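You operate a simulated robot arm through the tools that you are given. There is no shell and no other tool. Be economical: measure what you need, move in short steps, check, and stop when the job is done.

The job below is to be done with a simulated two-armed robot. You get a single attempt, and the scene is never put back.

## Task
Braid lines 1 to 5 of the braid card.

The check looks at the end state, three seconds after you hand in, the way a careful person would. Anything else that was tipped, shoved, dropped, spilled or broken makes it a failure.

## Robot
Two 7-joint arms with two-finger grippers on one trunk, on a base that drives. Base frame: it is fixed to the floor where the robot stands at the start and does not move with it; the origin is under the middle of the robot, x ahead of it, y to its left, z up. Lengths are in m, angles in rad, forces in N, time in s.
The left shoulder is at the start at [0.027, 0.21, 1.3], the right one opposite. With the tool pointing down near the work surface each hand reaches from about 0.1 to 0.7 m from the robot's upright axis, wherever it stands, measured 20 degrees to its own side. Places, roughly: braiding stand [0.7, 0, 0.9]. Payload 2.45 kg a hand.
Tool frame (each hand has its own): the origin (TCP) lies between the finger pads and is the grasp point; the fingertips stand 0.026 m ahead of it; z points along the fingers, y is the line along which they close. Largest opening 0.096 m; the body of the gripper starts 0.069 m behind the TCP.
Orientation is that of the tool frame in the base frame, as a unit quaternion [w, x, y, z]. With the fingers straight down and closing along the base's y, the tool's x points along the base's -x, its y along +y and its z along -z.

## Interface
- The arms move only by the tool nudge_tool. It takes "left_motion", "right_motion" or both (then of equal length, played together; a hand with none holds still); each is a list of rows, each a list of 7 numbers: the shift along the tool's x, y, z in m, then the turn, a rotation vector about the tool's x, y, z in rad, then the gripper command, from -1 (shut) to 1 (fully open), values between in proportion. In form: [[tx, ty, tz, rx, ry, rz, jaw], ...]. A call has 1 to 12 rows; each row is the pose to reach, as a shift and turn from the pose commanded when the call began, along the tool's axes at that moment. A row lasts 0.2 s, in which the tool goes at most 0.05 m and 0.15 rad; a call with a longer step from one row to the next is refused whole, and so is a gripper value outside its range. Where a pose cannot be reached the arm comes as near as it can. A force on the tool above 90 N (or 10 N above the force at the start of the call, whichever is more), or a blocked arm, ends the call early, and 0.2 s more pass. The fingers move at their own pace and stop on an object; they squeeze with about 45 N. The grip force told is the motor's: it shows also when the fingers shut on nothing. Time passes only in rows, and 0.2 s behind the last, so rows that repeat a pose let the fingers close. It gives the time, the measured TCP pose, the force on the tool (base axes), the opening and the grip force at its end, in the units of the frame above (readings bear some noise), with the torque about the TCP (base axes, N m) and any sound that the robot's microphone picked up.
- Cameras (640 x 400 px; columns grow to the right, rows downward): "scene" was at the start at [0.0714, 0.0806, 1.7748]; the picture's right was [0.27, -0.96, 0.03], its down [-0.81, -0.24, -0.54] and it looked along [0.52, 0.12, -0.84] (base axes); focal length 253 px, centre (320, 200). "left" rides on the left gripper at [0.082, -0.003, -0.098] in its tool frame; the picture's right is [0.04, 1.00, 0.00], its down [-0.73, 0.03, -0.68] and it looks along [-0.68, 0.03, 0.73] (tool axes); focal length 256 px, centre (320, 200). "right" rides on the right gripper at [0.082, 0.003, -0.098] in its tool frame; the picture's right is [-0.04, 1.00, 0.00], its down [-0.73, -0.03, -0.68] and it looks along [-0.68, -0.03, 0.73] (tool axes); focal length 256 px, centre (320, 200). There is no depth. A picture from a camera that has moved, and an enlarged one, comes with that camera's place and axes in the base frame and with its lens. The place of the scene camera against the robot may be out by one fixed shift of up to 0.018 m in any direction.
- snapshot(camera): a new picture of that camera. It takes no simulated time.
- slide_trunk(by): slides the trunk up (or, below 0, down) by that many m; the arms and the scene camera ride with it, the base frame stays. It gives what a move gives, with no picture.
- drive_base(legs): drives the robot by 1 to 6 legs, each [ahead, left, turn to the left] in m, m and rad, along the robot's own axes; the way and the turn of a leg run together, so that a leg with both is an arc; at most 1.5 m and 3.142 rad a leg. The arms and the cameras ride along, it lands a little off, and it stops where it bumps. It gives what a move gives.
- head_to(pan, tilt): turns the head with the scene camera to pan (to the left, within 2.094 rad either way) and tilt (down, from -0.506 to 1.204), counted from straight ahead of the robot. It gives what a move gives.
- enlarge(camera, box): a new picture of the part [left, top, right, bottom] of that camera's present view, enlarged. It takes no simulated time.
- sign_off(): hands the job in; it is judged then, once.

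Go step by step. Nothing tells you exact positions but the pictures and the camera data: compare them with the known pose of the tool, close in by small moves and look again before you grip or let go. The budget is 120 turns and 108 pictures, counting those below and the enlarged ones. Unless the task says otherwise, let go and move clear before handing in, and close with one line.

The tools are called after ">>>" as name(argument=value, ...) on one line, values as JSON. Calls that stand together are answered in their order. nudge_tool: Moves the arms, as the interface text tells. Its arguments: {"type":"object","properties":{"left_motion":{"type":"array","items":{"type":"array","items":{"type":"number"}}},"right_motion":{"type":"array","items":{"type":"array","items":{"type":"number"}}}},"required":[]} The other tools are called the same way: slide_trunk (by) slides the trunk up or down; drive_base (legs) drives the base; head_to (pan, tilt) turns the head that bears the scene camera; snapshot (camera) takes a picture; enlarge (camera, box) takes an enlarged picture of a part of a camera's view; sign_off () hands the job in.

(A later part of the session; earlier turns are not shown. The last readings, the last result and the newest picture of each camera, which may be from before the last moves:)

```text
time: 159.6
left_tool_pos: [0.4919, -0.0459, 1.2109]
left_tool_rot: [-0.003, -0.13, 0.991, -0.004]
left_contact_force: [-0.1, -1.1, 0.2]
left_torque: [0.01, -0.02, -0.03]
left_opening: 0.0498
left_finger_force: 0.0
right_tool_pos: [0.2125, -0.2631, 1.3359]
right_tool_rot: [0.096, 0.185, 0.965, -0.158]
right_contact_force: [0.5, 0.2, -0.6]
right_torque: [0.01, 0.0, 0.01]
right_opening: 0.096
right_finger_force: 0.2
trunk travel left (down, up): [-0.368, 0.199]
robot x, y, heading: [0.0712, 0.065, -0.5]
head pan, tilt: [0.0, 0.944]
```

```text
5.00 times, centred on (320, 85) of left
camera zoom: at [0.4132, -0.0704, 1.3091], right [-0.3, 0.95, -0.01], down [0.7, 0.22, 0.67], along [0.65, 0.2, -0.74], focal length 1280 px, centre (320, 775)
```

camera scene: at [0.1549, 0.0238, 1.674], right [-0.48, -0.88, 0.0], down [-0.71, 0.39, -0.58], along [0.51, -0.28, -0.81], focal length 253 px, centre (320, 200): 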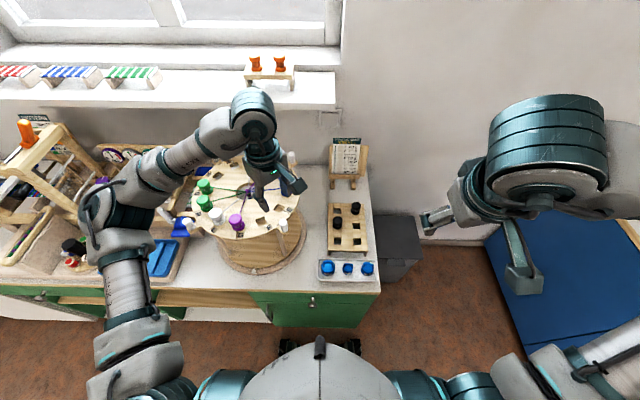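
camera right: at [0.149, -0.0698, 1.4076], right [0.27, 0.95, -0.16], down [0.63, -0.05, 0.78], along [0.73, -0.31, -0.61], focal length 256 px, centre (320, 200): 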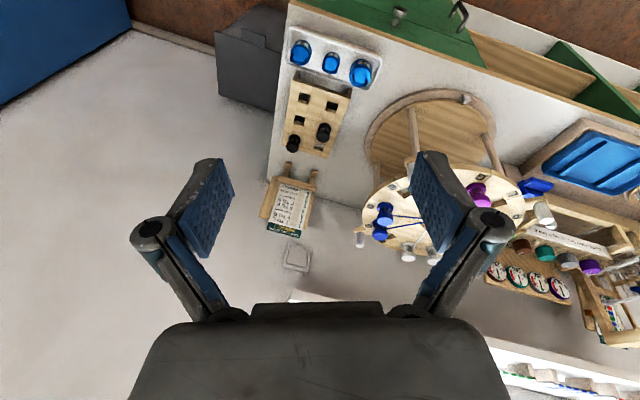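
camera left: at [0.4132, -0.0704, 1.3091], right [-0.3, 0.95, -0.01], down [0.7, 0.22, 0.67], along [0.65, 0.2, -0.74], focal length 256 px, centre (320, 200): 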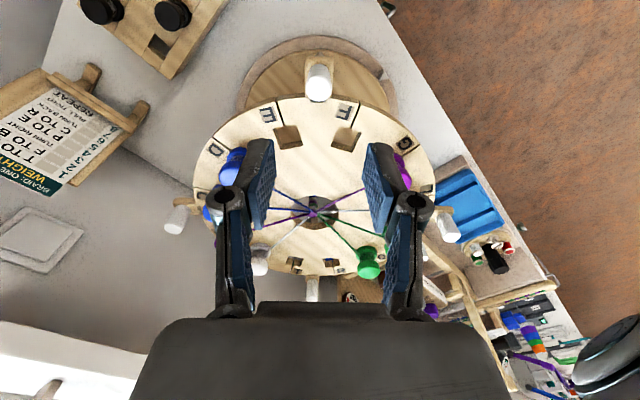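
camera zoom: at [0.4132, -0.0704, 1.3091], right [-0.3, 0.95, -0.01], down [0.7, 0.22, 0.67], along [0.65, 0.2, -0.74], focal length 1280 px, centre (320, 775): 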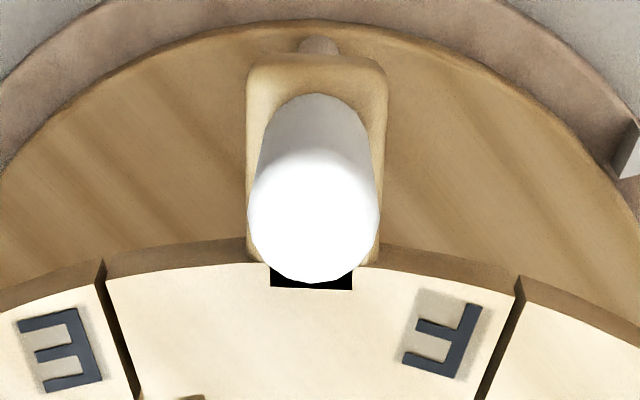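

The handle peg (Ø≈0.0215, top z≈1.09) is at about (0.4865, -0.049), radius 0.173 at 195°. I descend around it and close.

>>> nudge_tool(left_motion=[[0.002, -0.0005, 0.004, 0, 0, 0, 0.04], [0.004, -0.001, 0.013, 0, 0, 0, 0.04], [0.006, -0.0015, 0.026, 0, 0, 0, 0.04], [0.007, -0.002, 0.042, 0, 0, 0, 0.04], [0.007, -0.002, 0.06, 0, 0, 0, 0.04], [0.007, -0.002, 0.077, 0, 0, 0, 0.04], [0.007, -0.002, 0.092, 0, 0, 0, 0.04], [0.007, -0.002, 0.104, 0, 0, 0, 0.04], [0.007, -0.002, 0.112, 0, 0, 0, 0.04], [0.007, -0.002, 0.116, 0, 0, 0, 0.04], [0.007, -0.002, 0.116, 0, 0, 0, 0.04], [0.007, -0.002, 0.116, 0, 0, 0, 0.04]])

>>> snapshot(camera="left")

```text
time: 162.2
left_tool_pos: [0.484, -0.0508, 1.0946]
left_tool_rot: [-0.003, -0.131, 0.991, -0.004]
left_contact_force: [0.3, -0.1, 0.0]
left_torque: [0.0, -0.01, 0.01]
left_opening: 0.0497
left_finger_force: 0.1
right_tool_pos: [0.2131, -0.2633, 1.3349]
right_tool_rot: [0.095, 0.185, 0.965, -0.156]
right_contact_force: [-0.1, 0.3, -0.2]
right_torque: [0.02, -0.01, -0.01]
right_opening: 0.0961
right_finger_force: 0.0
trunk travel left (down, up): [-0.368, 0.199]
robot x, y, heading: [0.0766, 0.0658, -0.502]
head pan, tilt: [0.0, 0.944]
```

```text
36 pictures are left
camera left: at [0.4057, -0.0743, 1.1924], right [-0.3, 0.95, -0.01], down [0.7, 0.22, 0.67], along [0.65, 0.2, -0.74], focal length 256 px, centre (320, 200)
```

left: 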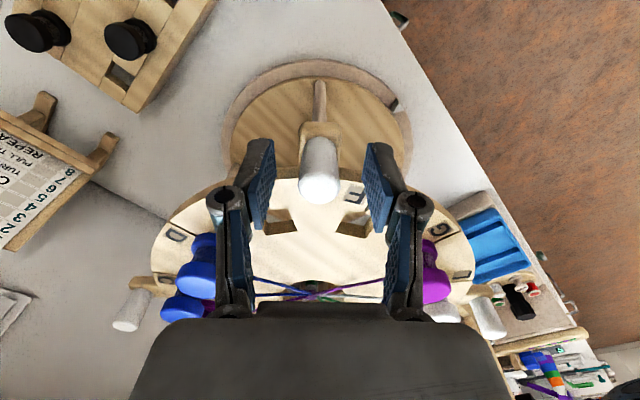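

The peg is centred between the pads. I close and start turning clockwise, 40° first.

>>> nudge_tool(left_motion=[[0, 0, 0, 0, 0, 0, -0.3], [0, 0, 0, 0, 0, 0, -0.7], [0, 0, 0, 0, 0, 0, -1], [0, 0, 0, 0, 0, 0, -1], [0, 0, 0, 0, 0, 0, -1]])

>>> nudge_tool(left_motion=[[-1e-05, 0.0017, 0, 0, 0, 0.01, -1], [-0.00014, 0.0069, 0, 0, 0, 0.04, -1], [-0.0007, 0.0156, 0, 0, 0, 0.09, -1], [-0.002, 0.0259, 0, 0, 0, 0.15, -1], [-0.0042, 0.0378, 0, 0, 0, 0.22, -1], [-0.0072, 0.0495, 0, 0, 0, 0.29, -1], [-0.011, 0.061, 0, 0, 0, 0.36, -1]])

>>> snapshot(camera="left")

```text
time: 163.4
left_tool_pos: [0.4849, -0.0506, 1.0938]
left_tool_rot: [-0.004, -0.131, 0.991, -0.004]
left_contact_force: [1.5, 1.4, 3.6]
left_torque: [0.97, 0.38, -0.01]
left_opening: 0.0207
left_finger_force: 44.9
right_tool_pos: [0.2133, -0.2634, 1.3358]
right_tool_rot: [0.095, 0.185, 0.965, -0.157]
right_contact_force: [0.5, 0.5, -0.1]
right_torque: [0.01, -0.02, 0.04]
right_opening: 0.096
right_finger_force: 0.0
trunk travel left (down, up): [-0.368, 0.199]
robot x, y, heading: [0.0753, 0.0673, -0.502]
head pan, tilt: [0.0, 0.944]
```

```text
time: 165.0
left_tool_pos: [0.4789, 0.012, 1.0937]
left_tool_rot: [-0.001, 0.049, 0.999, -0.004]
left_contact_force: [1.4, -0.4, 13.3]
left_torque: [1.2, 0.45, 0.07]
left_opening: 0.0205
left_finger_force: 44.9
right_tool_pos: [0.213, -0.2621, 1.3344]
right_tool_rot: [0.096, 0.185, 0.965, -0.157]
right_contact_force: [-0.3, -0.1, 0.5]
right_torque: [0.02, 0.0, 0.01]
right_opening: 0.096
right_finger_force: 0.1
trunk travel left (down, up): [-0.368, 0.199]
robot x, y, heading: [0.0726, 0.066, -0.501]
head pan, tilt: [0.0, 0.944]
```

```text
35 pictures are left
camera left: at [0.3964, 0.0167, 1.1922], right [0.06, 1.0, -0.01], down [0.73, -0.04, 0.68], along [0.68, -0.05, -0.74], focal length 256 px, centre (320, 200)
```

left: 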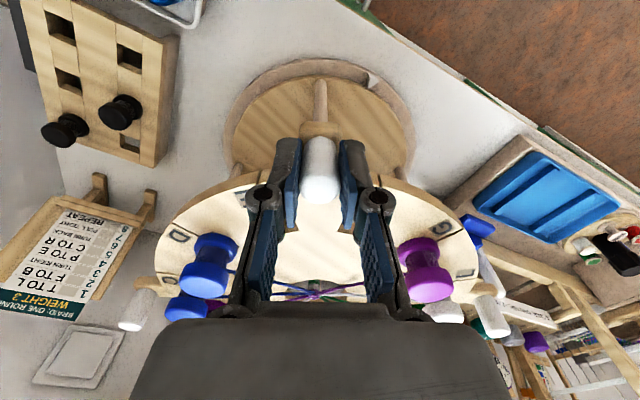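

Turning works smoothly with low forces. I continue through another 35°.

>>> nudge_tool(left_motion=[[0, 0.0035, 0, 0, 0, 0.02, -1], [-0.0006, 0.0138, 0, 0, 0, 0.08, -1], [-0.0019, 0.0259, 0, 0, 0, 0.15, -1], [-0.0042, 0.0378, 0, 0, 0, 0.22, -1], [-0.0072, 0.0495, 0, 0, 0, 0.29, -1], [-0.0111, 0.061, 0, 0, 0, 0.36, -1], [-0.0158, 0.0721, 0, 0, 0, 0.43, -1], [-0.0212, 0.0829, 0, 0, 0, 0.5, -1], [-0.0264, 0.0919, 0, 0, 0, 0.56, -1], [-0.0302, 0.0977, 0, 0, 0, 0.6, -1], [-0.0322, 0.1005, 0, 0, 0, 0.62, -1], [-0.0322, 0.1005, 0, 0, 0, 0.62, -1]])

>>> snapshot(camera="scene")

```text
time: 167.6
left_tool_pos: [0.5183, 0.1099, 1.0936]
left_tool_rot: [0.001, 0.352, 0.936, -0.006]
left_contact_force: [-17.5, 15.6, 22.6]
left_torque: [1.38, 0.18, 0.17]
left_opening: 0.0202
left_finger_force: 44.7
right_tool_pos: [0.2095, -0.2597, 1.3371]
right_tool_rot: [0.097, 0.185, 0.965, -0.157]
right_contact_force: [1.0, 0.0, 0.9]
right_torque: [-0.01, -0.01, 0.01]
right_opening: 0.0957
right_finger_force: 0.1
trunk travel left (down, up): [-0.368, 0.199]
robot x, y, heading: [0.0746, 0.065, -0.498]
head pan, tilt: [0.0, 0.944]
```

```text
34 pictures are left
camera scene: at [0.1463, 0.0306, 1.6747], right [-0.48, -0.88, 0.0], down [-0.71, 0.39, -0.59], along [0.52, -0.28, -0.81], focal length 253 px, centre (320, 200)
```

scene: 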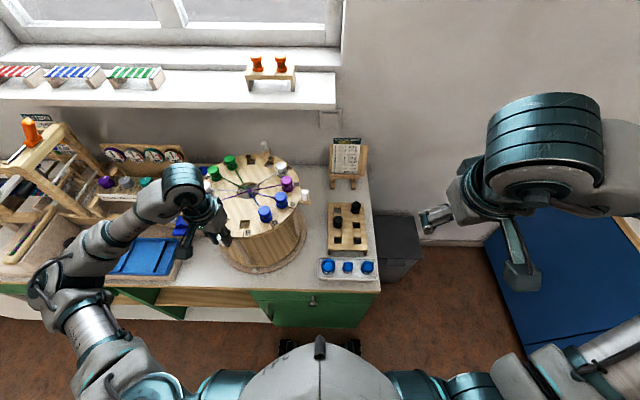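

About 55° turned; a circle fit gives centre (0.656, -0.003), radius 0.178. I turn the remaining 35° along that arc.

>>> nudge_tool(left_motion=[[0, 0.0037, 0, 0, 0, 0.02, -1], [-0.0005, 0.0146, 0, 0, 0, 0.08, -1], [-0.0019, 0.0274, 0, 0, 0, 0.15, -1], [-0.004, 0.04, 0, 0, 0, 0.22, -1], [-0.007, 0.0524, 0, 0, 0, 0.29, -1], [-0.0107, 0.0645, 0, 0, 0, 0.36, -1], [-0.0152, 0.0763, 0, 0, 0, 0.43, -1], [-0.0197, 0.0862, 0, 0, 0, 0.49, -1], [-0.0238, 0.0941, 0, 0, 0, 0.54, -1], [-0.0273, 0.1004, 0, 0, 0, 0.58, -1], [-0.0292, 0.1034, 0, 0, 0, 0.6, -1], [-0.0292, 0.1034, 0, 0, 0, 0.6, -1]])

>>> snapshot(camera="left")

>>> enlarge(camera="scene", box=[170, 130, 330, 290])

```text
time: 170.2
left_tool_pos: [0.5842, 0.1608, 1.0937]
left_tool_rot: [-0.002, 0.583, 0.813, -0.007]
left_contact_force: [9.8, -23.5, 0.0]
left_torque: [-0.39, -1.21, -0.17]
left_opening: 0.0206
left_finger_force: 44.7
left hand out of reach, approached as far as the arm can: row 9, 10, 11, 12
right_tool_pos: [0.2152, -0.2673, 1.3332]
right_tool_rot: [0.094, 0.185, 0.966, -0.155]
right_contact_force: [-0.5, -0.3, -0.3]
right_torque: [-0.01, 0.0, -0.04]
right_opening: 0.0961
right_finger_force: 0.0
trunk travel left (down, up): [-0.368, 0.199]
robot x, y, heading: [0.0726, 0.0658, -0.505]
head pan, tilt: [0.0, 0.944]
```

```text
33 pictures are left
camera left: at [0.5541, 0.2377, 1.1899], right [0.93, 0.36, -0.01], down [0.27, -0.68, 0.68], along [0.24, -0.64, -0.73], focal length 256 px, centre (320, 200)
```

left: 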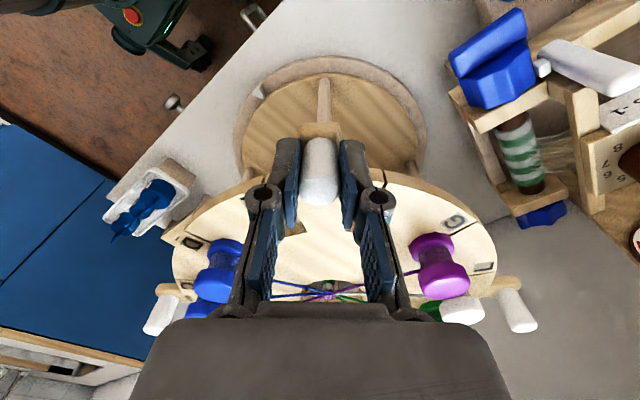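

```text
2.50 times, centred on (250, 210) of scene
camera zoom: at [0.1571, 0.0159, 1.6736], right [-0.48, -0.88, 0.0], down [-0.71, 0.39, -0.58], along [0.51, -0.28, -0.81], focal length 634 px, centre (495, 175)
```

zoom: 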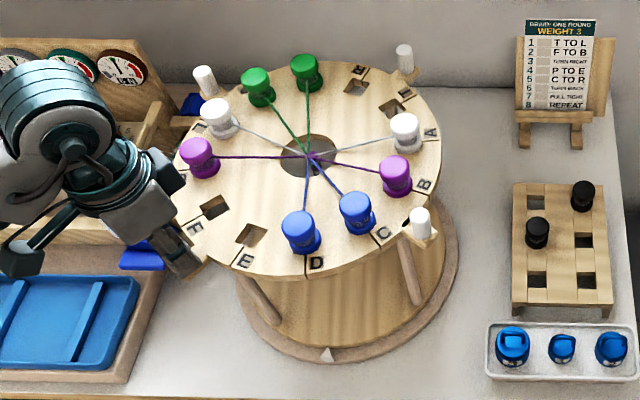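

The disc has turned about 82°; the arm ran out of reach for the last 8°. I release this handle and finish with the handle now at the front right.

>>> nudge_tool(left_motion=[[0, 0, 0, 0, 0, 0, -0.5], [0, 0, 0, 0, 0, 0, 0.04], [0, 0, 0, 0, 0, 0, 0.04], [0, 0, 0, 0, 0, 0, 0.04], [0, 0, -0.01, 0, 0, 0, 0.04], [0, 0, -0.028, 0, 0, 0, 0.04], [0, 0, -0.05, 0, 0, 0, 0.04], [0, 0, -0.075, 0, 0, 0, 0.04], [0, 0, -0.095, 0, 0, 0, 0.04], [0, 0, -0.11, 0, 0, 0, 0.04], [0, 0, -0.116, 0, 0, 0, 0.04], [0, 0, -0.116, 0, 0, 0, 0.04]])

>>> nudge_tool(left_motion=[[-0.008, -0.006, 0, 0, 0, -0.1, 0.04], [-0.02, -0.016, 0, 0, 0, -0.23, 0.04], [-0.036, -0.03, 0, 0, 0, -0.37, 0.04], [-0.055, -0.046, 0, 0, 0, -0.51, 0.04], [-0.076, -0.063, 0, 0, 0, -0.65, 0.04], [-0.097, -0.081, 0, 0, 0, -0.79, 0.04], [-0.118, -0.099, 0, 0, 0, -0.93, 0.04], [-0.139, -0.116, 0, 0, 0, -1.07, 0.04], [-0.158, -0.132, 0, 0, 0, -1.21, 0.04], [-0.175, -0.146, 0, 0, 0, -1.35, 0.04], [-0.187, -0.156, 0, 0, 0, -1.48, 0.04], [-0.1937, -0.1618, 0, 0, 0, -1.593, 0.04]])

>>> nudge_tool(left_motion=[[0, 0, 0, 0, 0, 0, 0.04], [0, 0, 0, 0, 0, 0, 0.04], [0, 0, 0, 0, 0, 0, 0.04], [0, 0, 0, 0, 0, 0, 0.04]])

>>> snapshot(camera="left")

```text
time: 172.8
left_tool_pos: [0.5795, 0.1664, 1.2075]
left_tool_rot: [0.0, 0.581, 0.814, -0.008]
left_contact_force: [-0.6, -0.6, 0.0]
left_torque: [-0.02, 0.01, 0.01]
left_opening: 0.0499
left_finger_force: 0.0
left hand out of reach, approached as far as the arm can: row 10, 11, 12
right_tool_pos: [0.2148, -0.2621, 1.3354]
right_tool_rot: [0.094, 0.186, 0.965, -0.158]
right_contact_force: [-0.6, -0.8, 0.0]
right_torque: [0.01, 0.0, 0.0]
right_opening: 0.0961
right_finger_force: 0.1
trunk travel left (down, up): [-0.368, 0.199]
robot x, y, heading: [0.0775, 0.0656, -0.505]
head pan, tilt: [0.0, 0.944]
```

```text
time: 175.4
left_tool_pos: [0.4876, -0.0702, 1.212]
left_tool_rot: [-0.006, -0.176, 0.984, -0.004]
left_contact_force: [0.2, -0.3, -0.4]
left_torque: [0.03, -0.02, 0.02]
left_opening: 0.05
left_finger_force: 0.0
right_tool_pos: [0.2127, -0.2631, 1.3353]
right_tool_rot: [0.096, 0.185, 0.965, -0.157]
right_contact_force: [0.4, 0.4, 0.1]
right_torque: [0.03, 0.04, 0.0]
right_opening: 0.0961
right_finger_force: 0.0
trunk travel left (down, up): [-0.368, 0.199]
robot x, y, heading: [0.0759, 0.0678, -0.501]
head pan, tilt: [0.0, 0.944]
```

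```text
time: 176.4
left_tool_pos: [0.488, -0.0704, 1.2127]
left_tool_rot: [-0.006, -0.175, 0.985, -0.004]
left_contact_force: [0.3, 0.3, 0.4]
left_torque: [0.01, 0.02, -0.01]
left_opening: 0.0503
left_finger_force: 0.0
right_tool_pos: [0.2139, -0.2621, 1.335]
right_tool_rot: [0.095, 0.185, 0.966, -0.157]
right_contact_force: [0.0, -0.4, -0.2]
right_torque: [0.0, -0.01, 0.02]
right_opening: 0.0958
right_finger_force: 0.0
trunk travel left (down, up): [-0.368, 0.199]
robot x, y, heading: [0.0723, 0.0681, -0.502]
head pan, tilt: [0.0, 0.944]
```

```text
31 pictures are left
camera left: at [0.412, -0.1009, 1.3112], right [-0.38, 0.92, -0.01], down [0.68, 0.29, 0.67], along [0.62, 0.25, -0.74], focal length 256 px, centre (320, 200)
```

left: 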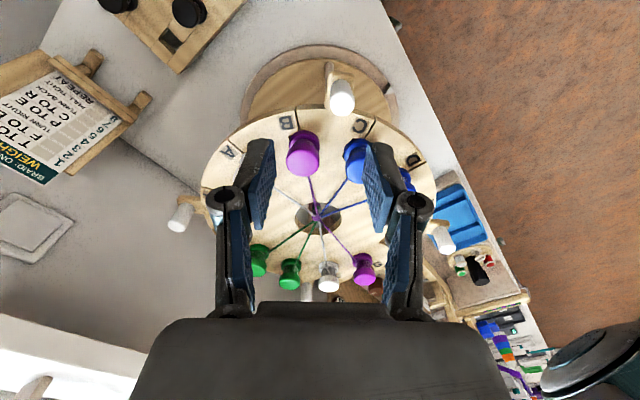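

The handle is nearer its final place than expected. I enlarge for an exact bearing.

>>> enlarge(camera="left", box=[280, 40, 420, 152])

```text
3.57 times, centred on (350, 96) of left
camera zoom: at [0.412, -0.1009, 1.3112], right [-0.38, 0.92, -0.01], down [0.68, 0.29, 0.67], along [0.62, 0.25, -0.74], focal length 914 px, centre (213, 571)
```

zoom: 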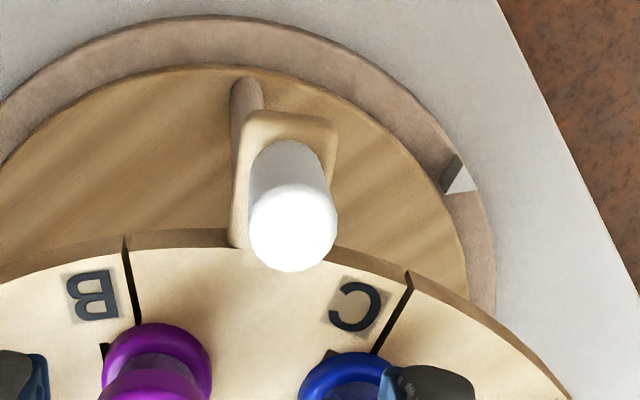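

The slots and handle both show the disc within about 1° of a full quarter turn, with C/D now facing the pointer – line 3 is done. Next P, now at the far position (0°): I move over it.

>>> nudge_tool(left_motion=[[-0.006, -0.001, 0, 0, 0, 0.01, 0.04], [-0.021, -0.0025, 0, 0, 0, 0.03, 0.04], [-0.045, -0.005, 0, 0, 0, 0.06, 0.04], [-0.076, -0.009, 0, 0, 0, 0.1, 0.04], [-0.11, -0.013, 0, 0, 0, 0.14, 0.04], [-0.146, -0.017, 0, 0, 0, 0.18, 0.04], [-0.182, -0.0215, 0, 0, 0, 0.22, 0.04], [-0.216, -0.0255, 0, 0, 0, 0.26, 0.04], [-0.247, -0.029, 0, 0, 0, 0.3, 0.04], [-0.272, -0.032, 0, 0, 0, 0.33, 0.04], [-0.287, -0.0337, 0, 0, 0, 0.345, 0.04], [-0.2931, -0.0344, 0, 0, 0, 0.352, 0.04]])

>>> nudge_tool(left_motion=[[0, 0, 0, 0, 0, 0, 0.04], [0, 0, 0, 0, 0, 0, 0.04], [0, 0, 0, 0, 0, 0, 0.04], [0, 0, 0, 0, 0, 0, 0.04], [0, 0, 0, 0, 0, 0, 0.04]])

>>> snapshot(camera="left")

>>> enlarge(camera="left", box=[270, 60, 370, 140])

```text
time: 179.0
left_tool_pos: [0.7756, -0.0014, 1.2104]
left_tool_rot: [-0.005, 0.0, 1.0, -0.006]
left_contact_force: [0.1, 0.3, -0.5]
left_torque: [0.02, -0.01, -0.05]
left_opening: 0.0496
left_finger_force: 0.1
right_tool_pos: [0.2128, -0.262, 1.3355]
right_tool_rot: [0.095, 0.185, 0.965, -0.157]
right_contact_force: [-0.3, -0.6, -0.5]
right_torque: [0.01, 0.03, -0.02]
right_opening: 0.096
right_finger_force: 0.1
trunk travel left (down, up): [-0.368, 0.199]
robot x, y, heading: [0.0741, 0.0665, -0.501]
head pan, tilt: [0.0, 0.944]
```

```text
time: 180.2
left_tool_pos: [0.7756, -0.0024, 1.2085]
left_tool_rot: [-0.004, -0.001, 1.0, -0.006]
left_contact_force: [0.3, 0.3, -0.4]
left_torque: [0.02, 0.01, -0.02]
left_opening: 0.0498
left_finger_force: 0.2
right_tool_pos: [0.2141, -0.2628, 1.3351]
right_tool_rot: [0.096, 0.185, 0.965, -0.157]
right_contact_force: [-0.4, 0.4, -0.2]
right_torque: [0.02, 0.02, 0.04]
right_opening: 0.0959
right_finger_force: 0.1
trunk travel left (down, up): [-0.368, 0.199]
robot x, y, heading: [0.0751, 0.0674, -0.498]
head pan, tilt: [0.0, 0.944]
```

```text
29 pictures are left
camera left: at [0.6936, -0.0049, 1.3091], right [-0.04, 1.0, -0.01], down [0.74, 0.04, 0.67], along [0.67, 0.02, -0.74], focal length 256 px, centre (320, 200)
```

left: 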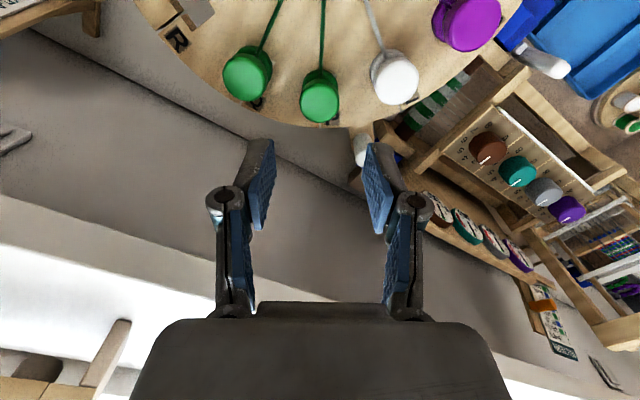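

```text
5.00 times, centred on (320, 100) of left
camera zoom: at [0.6936, -0.0049, 1.3091], right [-0.04, 1.0, -0.01], down [0.74, 0.04, 0.67], along [0.67, 0.02, -0.74], focal length 1280 px, centre (320, 700)
```

zoom: 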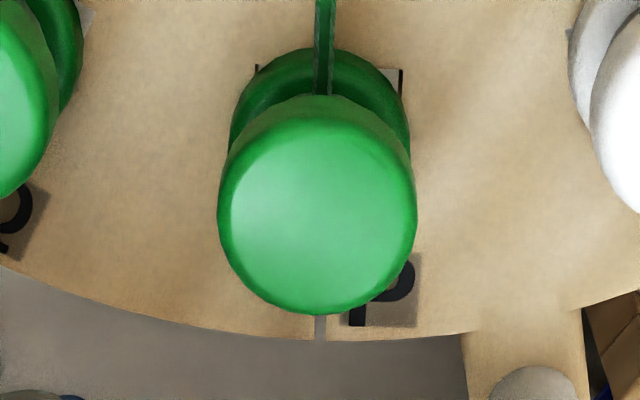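

The label confirms P. I trim 3.7 mm sideways and descend onto the cap.

>>> nudge_tool(left_motion=[[0.0003, -0.001, 0.004, 0, 0, 0, 0.04], [0.0006, -0.002, 0.013, 0, 0, 0, 0.04], [0.001, -0.003, 0.026, 0, 0, 0, 0.04], [0.001, -0.0037, 0.041, 0, 0, 0, 0.04], [0.001, -0.0037, 0.057, 0, 0, 0, 0.04], [0.001, -0.0037, 0.071, 0, 0, 0, 0.04], [0.001, -0.0037, 0.083, 0, 0, 0, 0.04], [0.001, -0.0037, 0.093, 0, 0, 0, 0.04], [0.001, -0.0037, 0.101, 0, 0, 0, 0.04], [0.001, -0.0037, 0.107, 0, 0, 0, 0.04], [0.001, -0.0037, 0.109, 0, 0, 0, 0.04], [0.001, -0.0037, 0.109, 0, 0, 0, 0.04]])

>>> snapshot(camera="left")

```text
time: 182.8
left_tool_pos: [0.7716, -0.0068, 1.1004]
left_tool_rot: [-0.005, 0.0, 1.0, -0.006]
left_contact_force: [0.2, -0.5, -0.2]
left_torque: [0.0, 0.0, -0.04]
left_opening: 0.0498
left_finger_force: 0.1
right_tool_pos: [0.2143, -0.2623, 1.3356]
right_tool_rot: [0.096, 0.185, 0.965, -0.158]
right_contact_force: [0.2, -0.6, 0.1]
right_torque: [0.03, 0.01, 0.03]
right_opening: 0.0962
right_finger_force: 0.0
trunk travel left (down, up): [-0.368, 0.199]
robot x, y, heading: [0.075, 0.0657, -0.503]
head pan, tilt: [0.0, 0.944]
```

```text
27 pictures are left
camera left: at [0.691, -0.0092, 1.1992], right [-0.04, 1.0, -0.01], down [0.74, 0.04, 0.67], along [0.67, 0.02, -0.74], focal length 256 px, centre (320, 200)
```

left: 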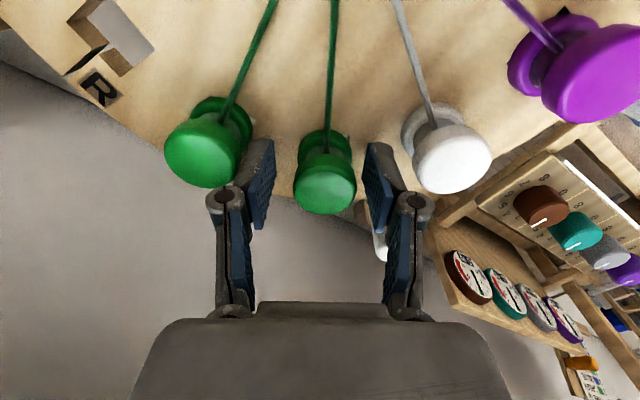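

Centred as before. Close and lift.

>>> nudge_tool(left_motion=[[0, 0, 0, 0, 0, 0, -0.2], [0, 0, 0, 0, 0, 0, -0.5], [0, 0, 0, 0, 0, 0, -1], [0, 0, 0, 0, 0, 0, -1], [0, 0, 0, 0, 0, 0, -1]])

>>> nudge_tool(left_motion=[[0, 0, -0.003, 0, 0, 0, -1], [0, 0, -0.009, 0, 0, 0, -1], [0, 0, -0.018, 0, 0, 0, -1], [0, 0, -0.03, 0, 0, 0, -1], [0, 0, -0.044, 0, 0, 0, -1], [0, 0, -0.058, 0, 0, 0, -1], [0, 0, -0.072, 0, 0, 0, -1], [0, 0, -0.086, 0, 0, 0, -1], [0, 0, -0.098, 0, 0, 0, -1], [0, 0, -0.107, 0, 0, 0, -1], [0, 0, -0.11, 0, 0, 0, -1], [0, 0, -0.11, 0, 0, 0, -1]])

>>> enlarge(camera="left", box=[270, 50, 370, 130])

```text
time: 184.0
left_tool_pos: [0.7736, -0.006, 1.1017]
left_tool_rot: [-0.005, 0.0, 1.0, -0.006]
left_contact_force: [-0.8, 1.2, -0.4]
left_torque: [-0.02, 0.02, -0.03]
left_opening: 0.0322
left_finger_force: 45.0
right_tool_pos: [0.2136, -0.2621, 1.3346]
right_tool_rot: [0.094, 0.184, 0.966, -0.157]
right_contact_force: [0.5, 0.4, -0.3]
right_torque: [-0.01, 0.0, -0.01]
right_opening: 0.0958
right_finger_force: 0.0
trunk travel left (down, up): [-0.368, 0.199]
robot x, y, heading: [0.0753, 0.066, -0.504]
head pan, tilt: [0.0, 0.944]
```

```text
time: 186.6
left_tool_pos: [0.7751, -0.0049, 1.2099]
left_tool_rot: [-0.006, 0.0, 1.0, -0.006]
left_contact_force: [-0.4, 0.9, -1.7]
left_torque: [0.0, 0.0, 0.0]
left_opening: 0.0317
left_finger_force: 44.6
right_tool_pos: [0.2133, -0.2627, 1.3356]
right_tool_rot: [0.094, 0.184, 0.966, -0.157]
right_contact_force: [-0.4, -0.8, -0.1]
right_torque: [0.02, 0.02, 0.01]
right_opening: 0.0959
right_finger_force: 0.1
trunk travel left (down, up): [-0.368, 0.199]
robot x, y, heading: [0.0728, 0.0672, -0.503]
head pan, tilt: [0.0, 0.944]
```

```text
5.00 times, centred on (320, 90) of left
camera zoom: at [0.693, -0.0075, 1.3087], right [-0.04, 1.0, -0.01], down [0.74, 0.04, 0.67], along [0.67, 0.02, -0.74], focal length 1280 px, centre (320, 750)
```

zoom: 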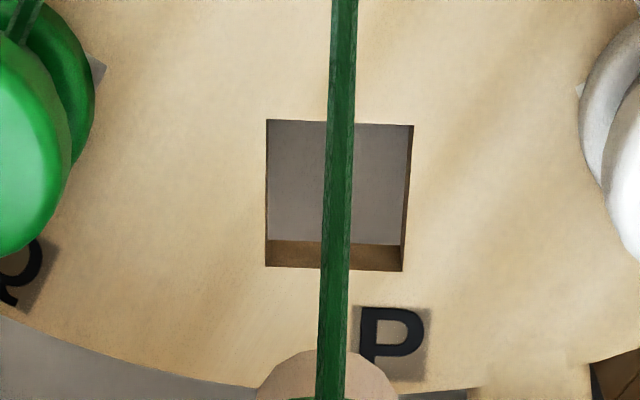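

Slot P matches slot T's old place almost exactly, confirming the 90° turn. I carry P to E (now at 120°), using the corrected position.

>>> nudge_tool(left_motion=[[0.004, 0.002, 0, 0, 0, 0.025, -1], [0.0135, 0.008, 0, 0, 0, 0.08, -1], [0.029, 0.0175, 0, 0, 0, 0.17, -1], [0.049, 0.0295, 0, 0, 0, 0.28, -1], [0.07, 0.042, 0, 0, 0, 0.4, -1], [0.09, 0.0545, 0, 0, 0, 0.52, -1], [0.111, 0.067, 0, 0, 0, 0.64, -1], [0.132, 0.08, 0, 0, 0, 0.76, -1], [0.15, 0.091, 0, 0, 0, 0.87, -1], [0.166, 0.1005, 0, 0, 0, 0.965, -1], [0.177, 0.107, 0, 0, 0, 1.025, -1], [0.1806, 0.1094, 0, 0, 0, 1.047, -1]])

>>> nudge_tool(left_motion=[[0, 0, 0, 0, 0, 0, -1], [0, 0, 0, 0, 0, 0, -1], [0, 0, 0, 0, 0, 0, -1], [0, 0, 0, 0, 0, 0, -1], [0, 0, 0, 0, 0, 0, -1]])

>>> enlarge(camera="left", box=[270, 50, 370, 130])

```text
time: 189.2
left_tool_pos: [0.592, 0.1053, 1.2104]
left_tool_rot: [-0.001, 0.501, 0.865, -0.009]
left_contact_force: [-0.3, 0.2, -1.4]
left_torque: [-0.03, -0.01, 0.04]
left_opening: 0.0321
left_finger_force: 45.0
right_tool_pos: [0.2138, -0.2622, 1.3364]
right_tool_rot: [0.094, 0.185, 0.965, -0.157]
right_contact_force: [0.2, 0.1, 0.0]
right_torque: [0.03, 0.04, 0.0]
right_opening: 0.0961
right_finger_force: 0.0
trunk travel left (down, up): [-0.368, 0.199]
robot x, y, heading: [0.0755, 0.069, -0.505]
head pan, tilt: [0.0, 0.944]
```

```text
time: 190.4
left_tool_pos: [0.5934, 0.1055, 1.2092]
left_tool_rot: [-0.001, 0.499, 0.866, -0.009]
left_contact_force: [0.2, 0.5, -0.9]
left_torque: [0.03, 0.05, -0.03]
left_opening: 0.0319
left_finger_force: 45.1
right_tool_pos: [0.2138, -0.2611, 1.336]
right_tool_rot: [0.094, 0.184, 0.966, -0.157]
right_contact_force: [0.0, 0.5, 0.3]
right_torque: [0.0, 0.02, 0.0]
right_opening: 0.0961
right_finger_force: 0.0
trunk travel left (down, up): [-0.368, 0.199]
robot x, y, heading: [0.0761, 0.0641, -0.504]
head pan, tilt: [0.0, 0.944]
```

```text
5.00 times, centred on (320, 90) of left
camera zoom: at [0.5494, 0.1747, 1.3076], right [0.85, 0.53, -0.02], down [0.4, -0.61, 0.68], along [0.36, -0.58, -0.73], focal length 1280 px, centre (320, 750)
```

zoom: 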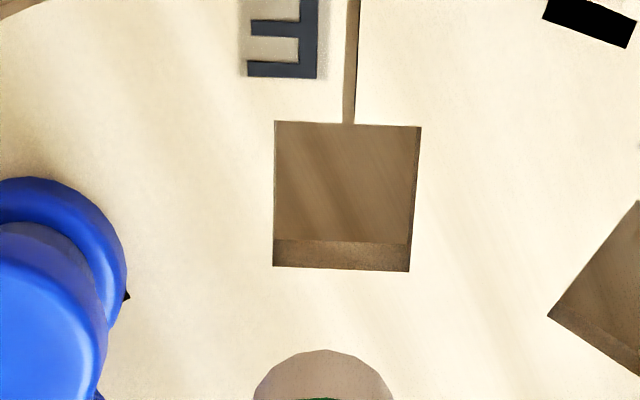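

Label E confirmed and the slot is 1.4 mm off sideways only. I trim and lower the peg in.

>>> nudge_tool(left_motion=[[0, 0.0005, 0.004, 0, 0, 0, -1], [0, 0.001, 0.013, 0, 0, 0, -1], [0, 0.0014, 0.026, 0, 0, 0, -1], [0, 0.0014, 0.041, 0, 0, 0, -1], [0, 0.0014, 0.055, 0, 0, 0, -1], [0, 0.0014, 0.067, 0, 0, 0, -1], [0, 0.0014, 0.077, 0, 0, 0, -1], [0, 0.0014, 0.087, 0, 0, 0, -1], [0, 0.0014, 0.096, 0, 0, 0, -1], [0, 0.0014, 0.103, 0, 0, 0, -1], [0, 0.0014, 0.107, 0, 0, 0, -1], [0, 0.0014, 0.107, 0, 0, 0, -1]])

>>> enlarge(camera="left", box=[250, 60, 390, 220])

```text
time: 193.0
left_tool_pos: [0.5937, 0.1047, 1.1014]
left_tool_rot: [0.001, 0.5, 0.866, -0.008]
left_contact_force: [-0.4, -0.7, -0.9]
left_torque: [0.02, 0.0, 0.0]
left_opening: 0.0317
left_finger_force: 45.1
right_tool_pos: [0.2134, -0.2616, 1.3369]
right_tool_rot: [0.094, 0.184, 0.966, -0.157]
right_contact_force: [-0.4, 0.1, -0.1]
right_torque: [-0.01, -0.01, -0.04]
right_opening: 0.0958
right_finger_force: 0.1
trunk travel left (down, up): [-0.368, 0.199]
robot x, y, heading: [0.0736, 0.066, -0.507]
head pan, tilt: [0.0, 0.944]
```

```text
2.50 times, centred on (320, 140) of left
camera zoom: at [0.5495, 0.1744, 1.2003], right [0.85, 0.53, -0.01], down [0.4, -0.61, 0.68], along [0.36, -0.58, -0.73], focal length 640 px, centre (320, 350)
```

zoom: 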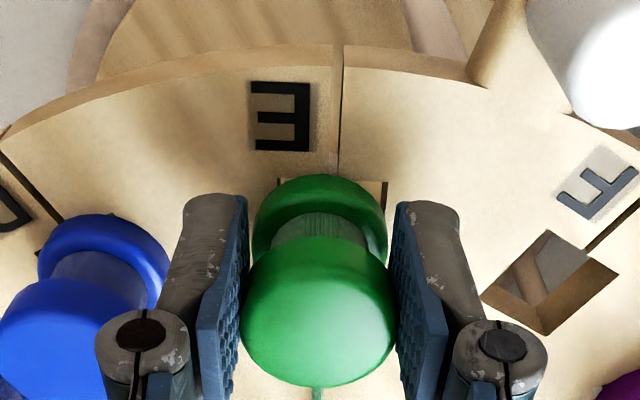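

Seated in E like T in L. I lower 2.5 mm, release and lift clear, then go over C (180°).

>>> nudge_tool(left_motion=[[0, 0, 0.0015, 0, 0, 0, -1], [0, 0, 0.0025, 0, 0, 0, -1], [0, 0, 0.0025, 0, 0, 0, -0.3], [0, 0, 0.0025, 0, 0, 0, 0.0], [0, 0, 0.0025, 0, 0, 0, 0.04], [0, 0, 0.0025, 0, 0, 0, 0.04]])

>>> nudge_tool(left_motion=[[0, 0, -0.004, 0, 0, 0, 0.04], [0, 0, -0.013, 0, 0, 0, 0.04], [0, 0, -0.027, 0, 0, 0, 0.04], [0, 0, -0.045, 0, 0, 0, 0.04], [0, 0, -0.063, 0, 0, 0, 0.04], [0, 0, -0.081, 0, 0, 0, 0.04], [0, 0, -0.096, 0, 0, 0, 0.04], [0, 0, -0.107, 0, 0, 0, 0.04], [0, 0, -0.112, 0, 0, 0, 0.04], [0, 0, -0.112, 0, 0, 0, 0.04]])

>>> nudge_tool(left_motion=[[-0.001, -0.002, 0, 0, 0, -0.025, 0.04], [-0.004, -0.008, 0, 0, 0, -0.08, 0.04], [-0.01, -0.017, 0, 0, 0, -0.17, 0.04], [-0.017, -0.028, 0, 0, 0, -0.28, 0.04], [-0.025, -0.041, 0, 0, 0, -0.4, 0.04], [-0.032, -0.053, 0, 0, 0, -0.52, 0.04], [-0.04, -0.065, 0, 0, 0, -0.64, 0.04], [-0.047, -0.077, 0, 0, 0, -0.76, 0.04], [-0.054, -0.088, 0, 0, 0, -0.87, 0.04], [-0.06, -0.097, 0, 0, 0, -0.965, 0.04], [-0.064, -0.104, 0, 0, 0, -1.025, 0.04], [-0.0655, -0.1064, 0, 0, 0, -1.047, 0.04]])

>>> nudge_tool(left_motion=[[0, 0, 0, 0, 0, 0, 0.04], [0, 0, 0, 0, 0, 0, 0.04], [0, 0, 0, 0, 0, 0, 0.04], [0, 0, 0, 0, 0, 0, 0.04]])

>>> snapshot(camera="left")

>>> enlarge(camera="left", box=[270, 60, 370, 140])

```text
time: 194.4
left_tool_pos: [0.5929, 0.1053, 1.1]
left_tool_rot: [-0.002, 0.501, 0.865, -0.009]
left_contact_force: [-0.1, -0.4, -1.2]
left_torque: [-0.01, -0.02, 0.0]
left_opening: 0.05
left_finger_force: 0.0
right_tool_pos: [0.2136, -0.2611, 1.3372]
right_tool_rot: [0.095, 0.185, 0.965, -0.158]
right_contact_force: [0.7, 0.0, -0.1]
right_torque: [0.0, 0.01, -0.03]
right_opening: 0.0961
right_finger_force: 0.0
trunk travel left (down, up): [-0.368, 0.199]
robot x, y, heading: [0.0738, 0.0643, -0.5]
head pan, tilt: [0.0, 0.944]
```

```text
time: 196.6
left_tool_pos: [0.5933, 0.107, 1.2125]
left_tool_rot: [-0.001, 0.5, 0.866, -0.007]
left_contact_force: [-0.1, 0.1, 0.6]
left_torque: [0.03, -0.01, -0.01]
left_opening: 0.0501
left_finger_force: 0.0
right_tool_pos: [0.2142, -0.2615, 1.3358]
right_tool_rot: [0.095, 0.185, 0.965, -0.158]
right_contact_force: [-0.2, 0.7, 0.4]
right_torque: [0.02, 0.01, -0.01]
right_opening: 0.096
right_finger_force: 0.1
trunk travel left (down, up): [-0.368, 0.199]
robot x, y, heading: [0.0739, 0.0648, -0.501]
head pan, tilt: [0.0, 0.944]
```

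```text
time: 199.2
left_tool_pos: [0.5341, -0.0042, 1.2147]
left_tool_rot: [-0.004, 0.0, 1.0, -0.006]
left_contact_force: [0.2, -0.5, -0.5]
left_torque: [-0.03, 0.01, 0.0]
left_opening: 0.0499
left_finger_force: 0.1
right_tool_pos: [0.2137, -0.2621, 1.3347]
right_tool_rot: [0.095, 0.185, 0.965, -0.157]
right_contact_force: [0.1, -0.1, 0.1]
right_torque: [0.0, 0.0, 0.01]
right_opening: 0.0961
right_finger_force: 0.0
trunk travel left (down, up): [-0.368, 0.199]
robot x, y, heading: [0.0727, 0.0658, -0.5]
head pan, tilt: [0.0, 0.944]
```

```text
time: 200.2
left_tool_pos: [0.5341, -0.0038, 1.2157]
left_tool_rot: [-0.004, 0.001, 1.0, -0.006]
left_contact_force: [0.9, -0.2, 0.2]
left_torque: [-0.01, 0.01, 0.03]
left_opening: 0.05
left_finger_force: 0.0
right_tool_pos: [0.2135, -0.2624, 1.3363]
right_tool_rot: [0.095, 0.185, 0.965, -0.158]
right_contact_force: [-0.1, -0.2, 0.1]
right_torque: [0.0, -0.04, 0.01]
right_opening: 0.0961
right_finger_force: 0.1
trunk travel left (down, up): [-0.368, 0.199]
robot x, y, heading: [0.0709, 0.0672, -0.497]
head pan, tilt: [0.0, 0.944]
```

```text
23 pictures are left
camera left: at [0.452, -0.0069, 1.313], right [-0.04, 1.0, -0.01], down [0.74, 0.04, 0.67], along [0.67, 0.02, -0.74], focal length 256 px, centre (320, 200)
```

left: 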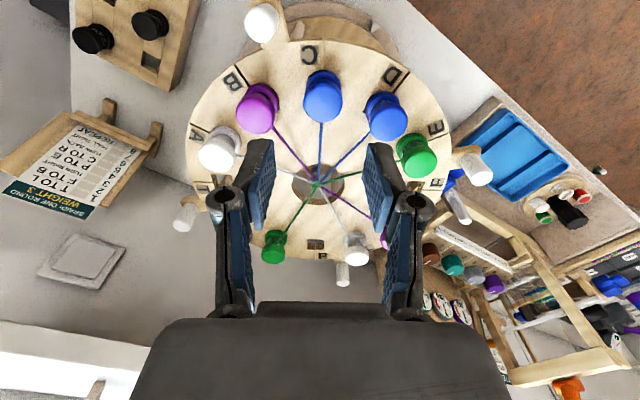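

```text
5.00 times, centred on (320, 100) of left
camera zoom: at [0.452, -0.0069, 1.313], right [-0.04, 1.0, -0.01], down [0.74, 0.04, 0.67], along [0.67, 0.02, -0.74], focal length 1280 px, centre (320, 700)
```

zoom: 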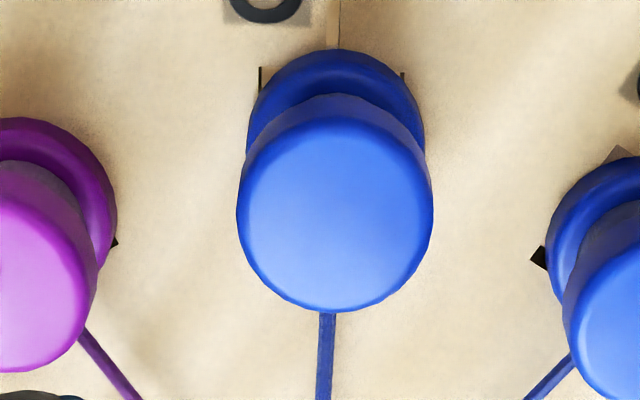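

C is nearly perfectly below. I descend onto it.

>>> nudge_tool(left_motion=[[0.0003, -0.0003, 0.004, 0, 0, 0, 0.04], [0.0006, -0.0006, 0.013, 0, 0, 0, 0.04], [0.001, -0.0006, 0.027, 0, 0, 0, 0.04], [0.001, -0.0006, 0.043, 0, 0, 0, 0.04], [0.001, -0.0006, 0.059, 0, 0, 0, 0.04], [0.001, -0.0006, 0.074, 0, 0, 0, 0.04], [0.001, -0.0006, 0.087, 0, 0, 0, 0.04], [0.001, -0.0006, 0.098, 0, 0, 0, 0.04], [0.001, -0.0006, 0.107, 0, 0, 0, 0.04], [0.001, -0.0006, 0.113, 0, 0, 0, 0.04], [0.001, -0.0006, 0.115, 0, 0, 0, 0.04], [0.001, -0.0006, 0.115, 0, 0, 0, 0.04]])

>>> snapshot(camera="left")

```text
time: 202.8
left_tool_pos: [0.5325, -0.0062, 1.1006]
left_tool_rot: [-0.004, 0.0, 1.0, -0.006]
left_contact_force: [0.7, 0.3, 0.4]
left_torque: [0.01, 0.01, 0.01]
left_opening: 0.0497
left_finger_force: 0.0
right_tool_pos: [0.2118, -0.2624, 1.3351]
right_tool_rot: [0.095, 0.185, 0.965, -0.157]
right_contact_force: [0.8, 0.1, 0.1]
right_torque: [0.0, 0.0, 0.0]
right_opening: 0.0961
right_finger_force: 0.1
trunk travel left (down, up): [-0.368, 0.199]
robot x, y, heading: [0.0725, 0.0713, -0.496]
head pan, tilt: [0.0, 0.944]
```

```text
21 pictures are left
camera left: at [0.4502, -0.0096, 1.199], right [-0.04, 1.0, -0.01], down [0.74, 0.04, 0.67], along [0.67, 0.02, -0.74], focal length 256 px, centre (320, 200)
```

left: 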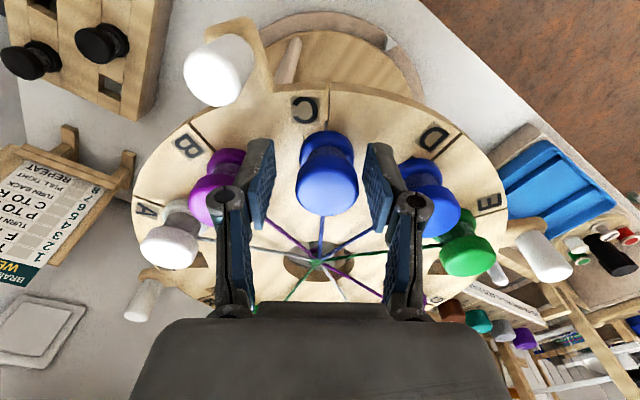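

Good. Close, lift, and check the slot reference.

>>> nudge_tool(left_motion=[[0, 0.0008, 0, 0, 0, 0, -0.2], [0, 0.0008, 0, 0, 0, 0, -0.5], [0, 0.0008, 0, 0, 0, 0, -1], [0, 0.0008, 0, 0, 0, 0, -1], [0, 0.0008, 0, 0, 0, 0, -1]])

>>> nudge_tool(left_motion=[[0, 0, -0.003, 0, 0, 0, -1], [0, 0, -0.009, 0, 0, 0, -1], [0, 0, -0.018, 0, 0, 0, -1], [0, 0, -0.03, 0, 0, 0, -1], [0, 0, -0.044, 0, 0, 0, -1], [0, 0, -0.058, 0, 0, 0, -1], [0, 0, -0.072, 0, 0, 0, -1], [0, 0, -0.086, 0, 0, 0, -1], [0, 0, -0.098, 0, 0, 0, -1], [0, 0, -0.107, 0, 0, 0, -1], [0, 0, -0.11, 0, 0, 0, -1], [0, 0, -0.11, 0, 0, 0, -1]])

>>> enlarge(camera="left", box=[270, 50, 370, 130])

```text
time: 204.0
left_tool_pos: [0.5319, -0.0053, 1.0991]
left_tool_rot: [-0.004, -0.001, 1.0, -0.006]
left_contact_force: [-0.4, -0.4, 1.3]
left_torque: [0.04, -0.02, -0.01]
left_opening: 0.0319
left_finger_force: 44.7
right_tool_pos: [0.2128, -0.2615, 1.337]
right_tool_rot: [0.095, 0.184, 0.966, -0.158]
right_contact_force: [-0.2, -0.2, -0.1]
right_torque: [0.0, 0.0, 0.02]
right_opening: 0.0959
right_finger_force: 0.1
trunk travel left (down, up): [-0.368, 0.199]
robot x, y, heading: [0.0749, 0.067, -0.503]
head pan, tilt: [0.0, 0.944]
```

```text
time: 206.6
left_tool_pos: [0.5343, -0.0057, 1.2084]
left_tool_rot: [-0.005, 0.0, 1.0, -0.006]
left_contact_force: [0.3, -0.3, -0.8]
left_torque: [-0.01, 0.01, 0.02]
left_opening: 0.0319
left_finger_force: 45.0
right_tool_pos: [0.2131, -0.2623, 1.3354]
right_tool_rot: [0.094, 0.185, 0.965, -0.159]
right_contact_force: [-0.2, 0.2, 0.2]
right_torque: [-0.02, -0.01, 0.0]
right_opening: 0.0958
right_finger_force: 0.1
trunk travel left (down, up): [-0.368, 0.199]
robot x, y, heading: [0.0727, 0.0624, -0.499]
head pan, tilt: [0.0, 0.944]
```

```text
5.00 times, centred on (320, 90) of left
camera zoom: at [0.4519, -0.0074, 1.3083], right [-0.04, 1.0, -0.01], down [0.74, 0.04, 0.67], along [0.67, 0.02, -0.74], focal length 1280 px, centre (320, 750)
```

zoom: 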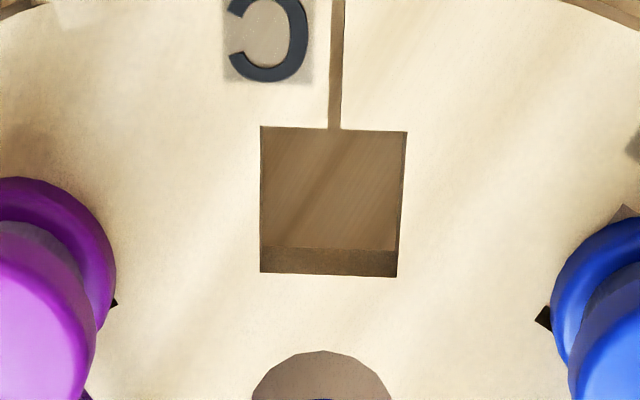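

Slot C's picture is identical to slot F's before the turn – the turn is exact. I carry C to R (now at -60°) at yaw -30°.

>>> nudge_tool(left_motion=[[-0.004, -0.002, 0, 0, 0, 0.0125, -1], [-0.0135, -0.0075, 0, 0, 0, 0.04, -1], [-0.029, -0.016, 0, 0, 0, 0.085, -1], [-0.048, -0.027, 0, 0, 0, 0.14, -1], [-0.069, -0.038, 0, 0, 0, 0.2, -1], [-0.09, -0.05, 0, 0, 0, 0.26, -1], [-0.11, -0.061, 0, 0, 0, 0.32, -1], [-0.131, -0.0725, 0, 0, 0, 0.38, -1], [-0.15, -0.083, 0, 0, 0, 0.435, -1], [-0.165, -0.091, 0, 0, 0, 0.482, -1], [-0.176, -0.097, 0, 0, 0, 0.512, -1], [-0.18, -0.099, 0, 0, 0, 0.524, -1]])

>>> nudge_tool(left_motion=[[0, 0, 0, 0, 0, 0, -1], [0, 0, 0, 0, 0, 0, -1], [0, 0, 0, 0, 0, 0, -1], [0, 0, 0, 0, 0, 0, -1], [0, 0, 0, 0, 0, 0, -1]])

>>> enlarge(camera="left", box=[270, 50, 370, 130])

```text
time: 209.2
left_tool_pos: [0.7148, -0.1052, 1.2091]
left_tool_rot: [-0.002, 0.259, 0.966, -0.006]
left_contact_force: [-0.7, -0.6, -1.0]
left_torque: [0.0, -0.02, -0.02]
left_opening: 0.0319
left_finger_force: 45.3
right_tool_pos: [0.2128, -0.2631, 1.3357]
right_tool_rot: [0.095, 0.185, 0.966, -0.156]
right_contact_force: [0.3, -1.2, -0.2]
right_torque: [-0.05, 0.0, 0.0]
right_opening: 0.0964
right_finger_force: 0.1
trunk travel left (down, up): [-0.368, 0.199]
robot x, y, heading: [0.0695, 0.068, -0.505]
head pan, tilt: [0.0, 0.944]
```

```text
time: 210.4
left_tool_pos: [0.7144, -0.1046, 1.2092]
left_tool_rot: [-0.003, 0.258, 0.966, -0.007]
left_contact_force: [0.8, 0.3, -0.2]
left_torque: [-0.01, 0.02, 0.0]
left_opening: 0.0319
left_finger_force: 45.1
right_tool_pos: [0.2127, -0.2635, 1.3363]
right_tool_rot: [0.095, 0.185, 0.965, -0.157]
right_contact_force: [-0.4, -0.6, 0.5]
right_torque: [0.0, 0.0, 0.02]
right_opening: 0.0957
right_finger_force: 0.2
trunk travel left (down, up): [-0.368, 0.199]
robot x, y, heading: [0.0724, 0.0629, -0.504]
head pan, tilt: [0.0, 0.944]
```

```text
5.00 times, centred on (320, 90) of left
camera zoom: at [0.6415, -0.0662, 1.3073], right [0.47, 0.89, -0.01], down [0.66, -0.33, 0.68], along [0.59, -0.32, -0.74], focal length 1280 px, centre (320, 750)
```

zoom: 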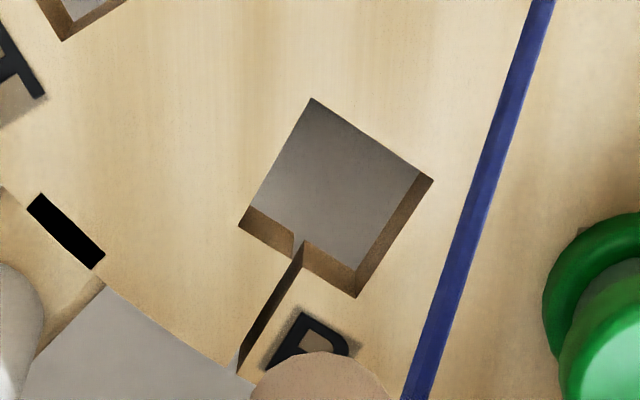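

R slot is aligned within a millimetre. I lower C into it.

>>> nudge_tool(left_motion=[[0, 0.0004, 0.004, 0, 0, 0, -1], [0, 0.0007, 0.013, 0, 0, 0, -1], [0, 0.0007, 0.026, 0, 0, 0, -1], [0, 0.0007, 0.041, 0, 0, 0, -1], [0, 0.0007, 0.055, 0, 0, 0, -1], [0, 0.0007, 0.067, 0, 0, 0, -1], [0, 0.0007, 0.077, 0, 0, 0, -1], [0, 0.0007, 0.087, 0, 0, 0, -1], [0, 0.0007, 0.096, 0, 0, 0, -1], [0, 0.0007, 0.104, 0, 0, 0, -1], [0, 0.0007, 0.109, 0, 0, 0, -1], [0, 0.0007, 0.109, 0, 0, 0, -1]])

>>> enlarge(camera="left", box=[250, 60, 390, 220])

```text
time: 213.0
left_tool_pos: [0.7119, -0.1048, 1.1001]
left_tool_rot: [-0.002, 0.259, 0.966, -0.006]
left_contact_force: [1.2, 0.7, 1.7]
left_torque: [0.03, -0.04, 0.0]
left_opening: 0.0319
left_finger_force: 45.0
right_tool_pos: [0.2129, -0.2626, 1.3351]
right_tool_rot: [0.095, 0.184, 0.966, -0.157]
right_contact_force: [1.3, -0.2, -0.7]
right_torque: [-0.01, 0.08, 0.01]
right_opening: 0.096
right_finger_force: 0.1
trunk travel left (down, up): [-0.368, 0.199]
robot x, y, heading: [0.0722, 0.0655, -0.502]
head pan, tilt: [0.0, 0.944]
```

```text
2.50 times, centred on (320, 140) of left
camera zoom: at [0.6398, -0.0663, 1.1984], right [0.47, 0.89, -0.01], down [0.66, -0.33, 0.68], along [0.59, -0.32, -0.74], focal length 640 px, centre (320, 350)
```

zoom: 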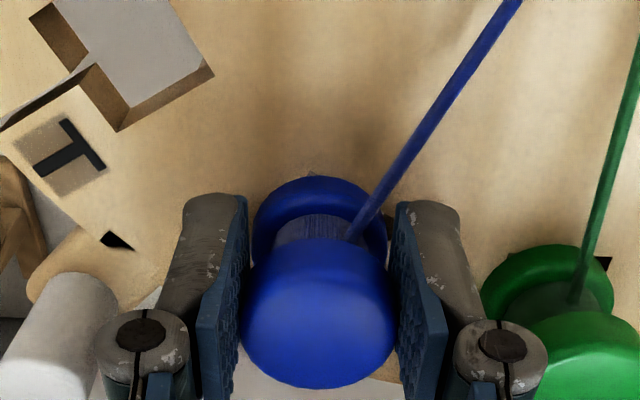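

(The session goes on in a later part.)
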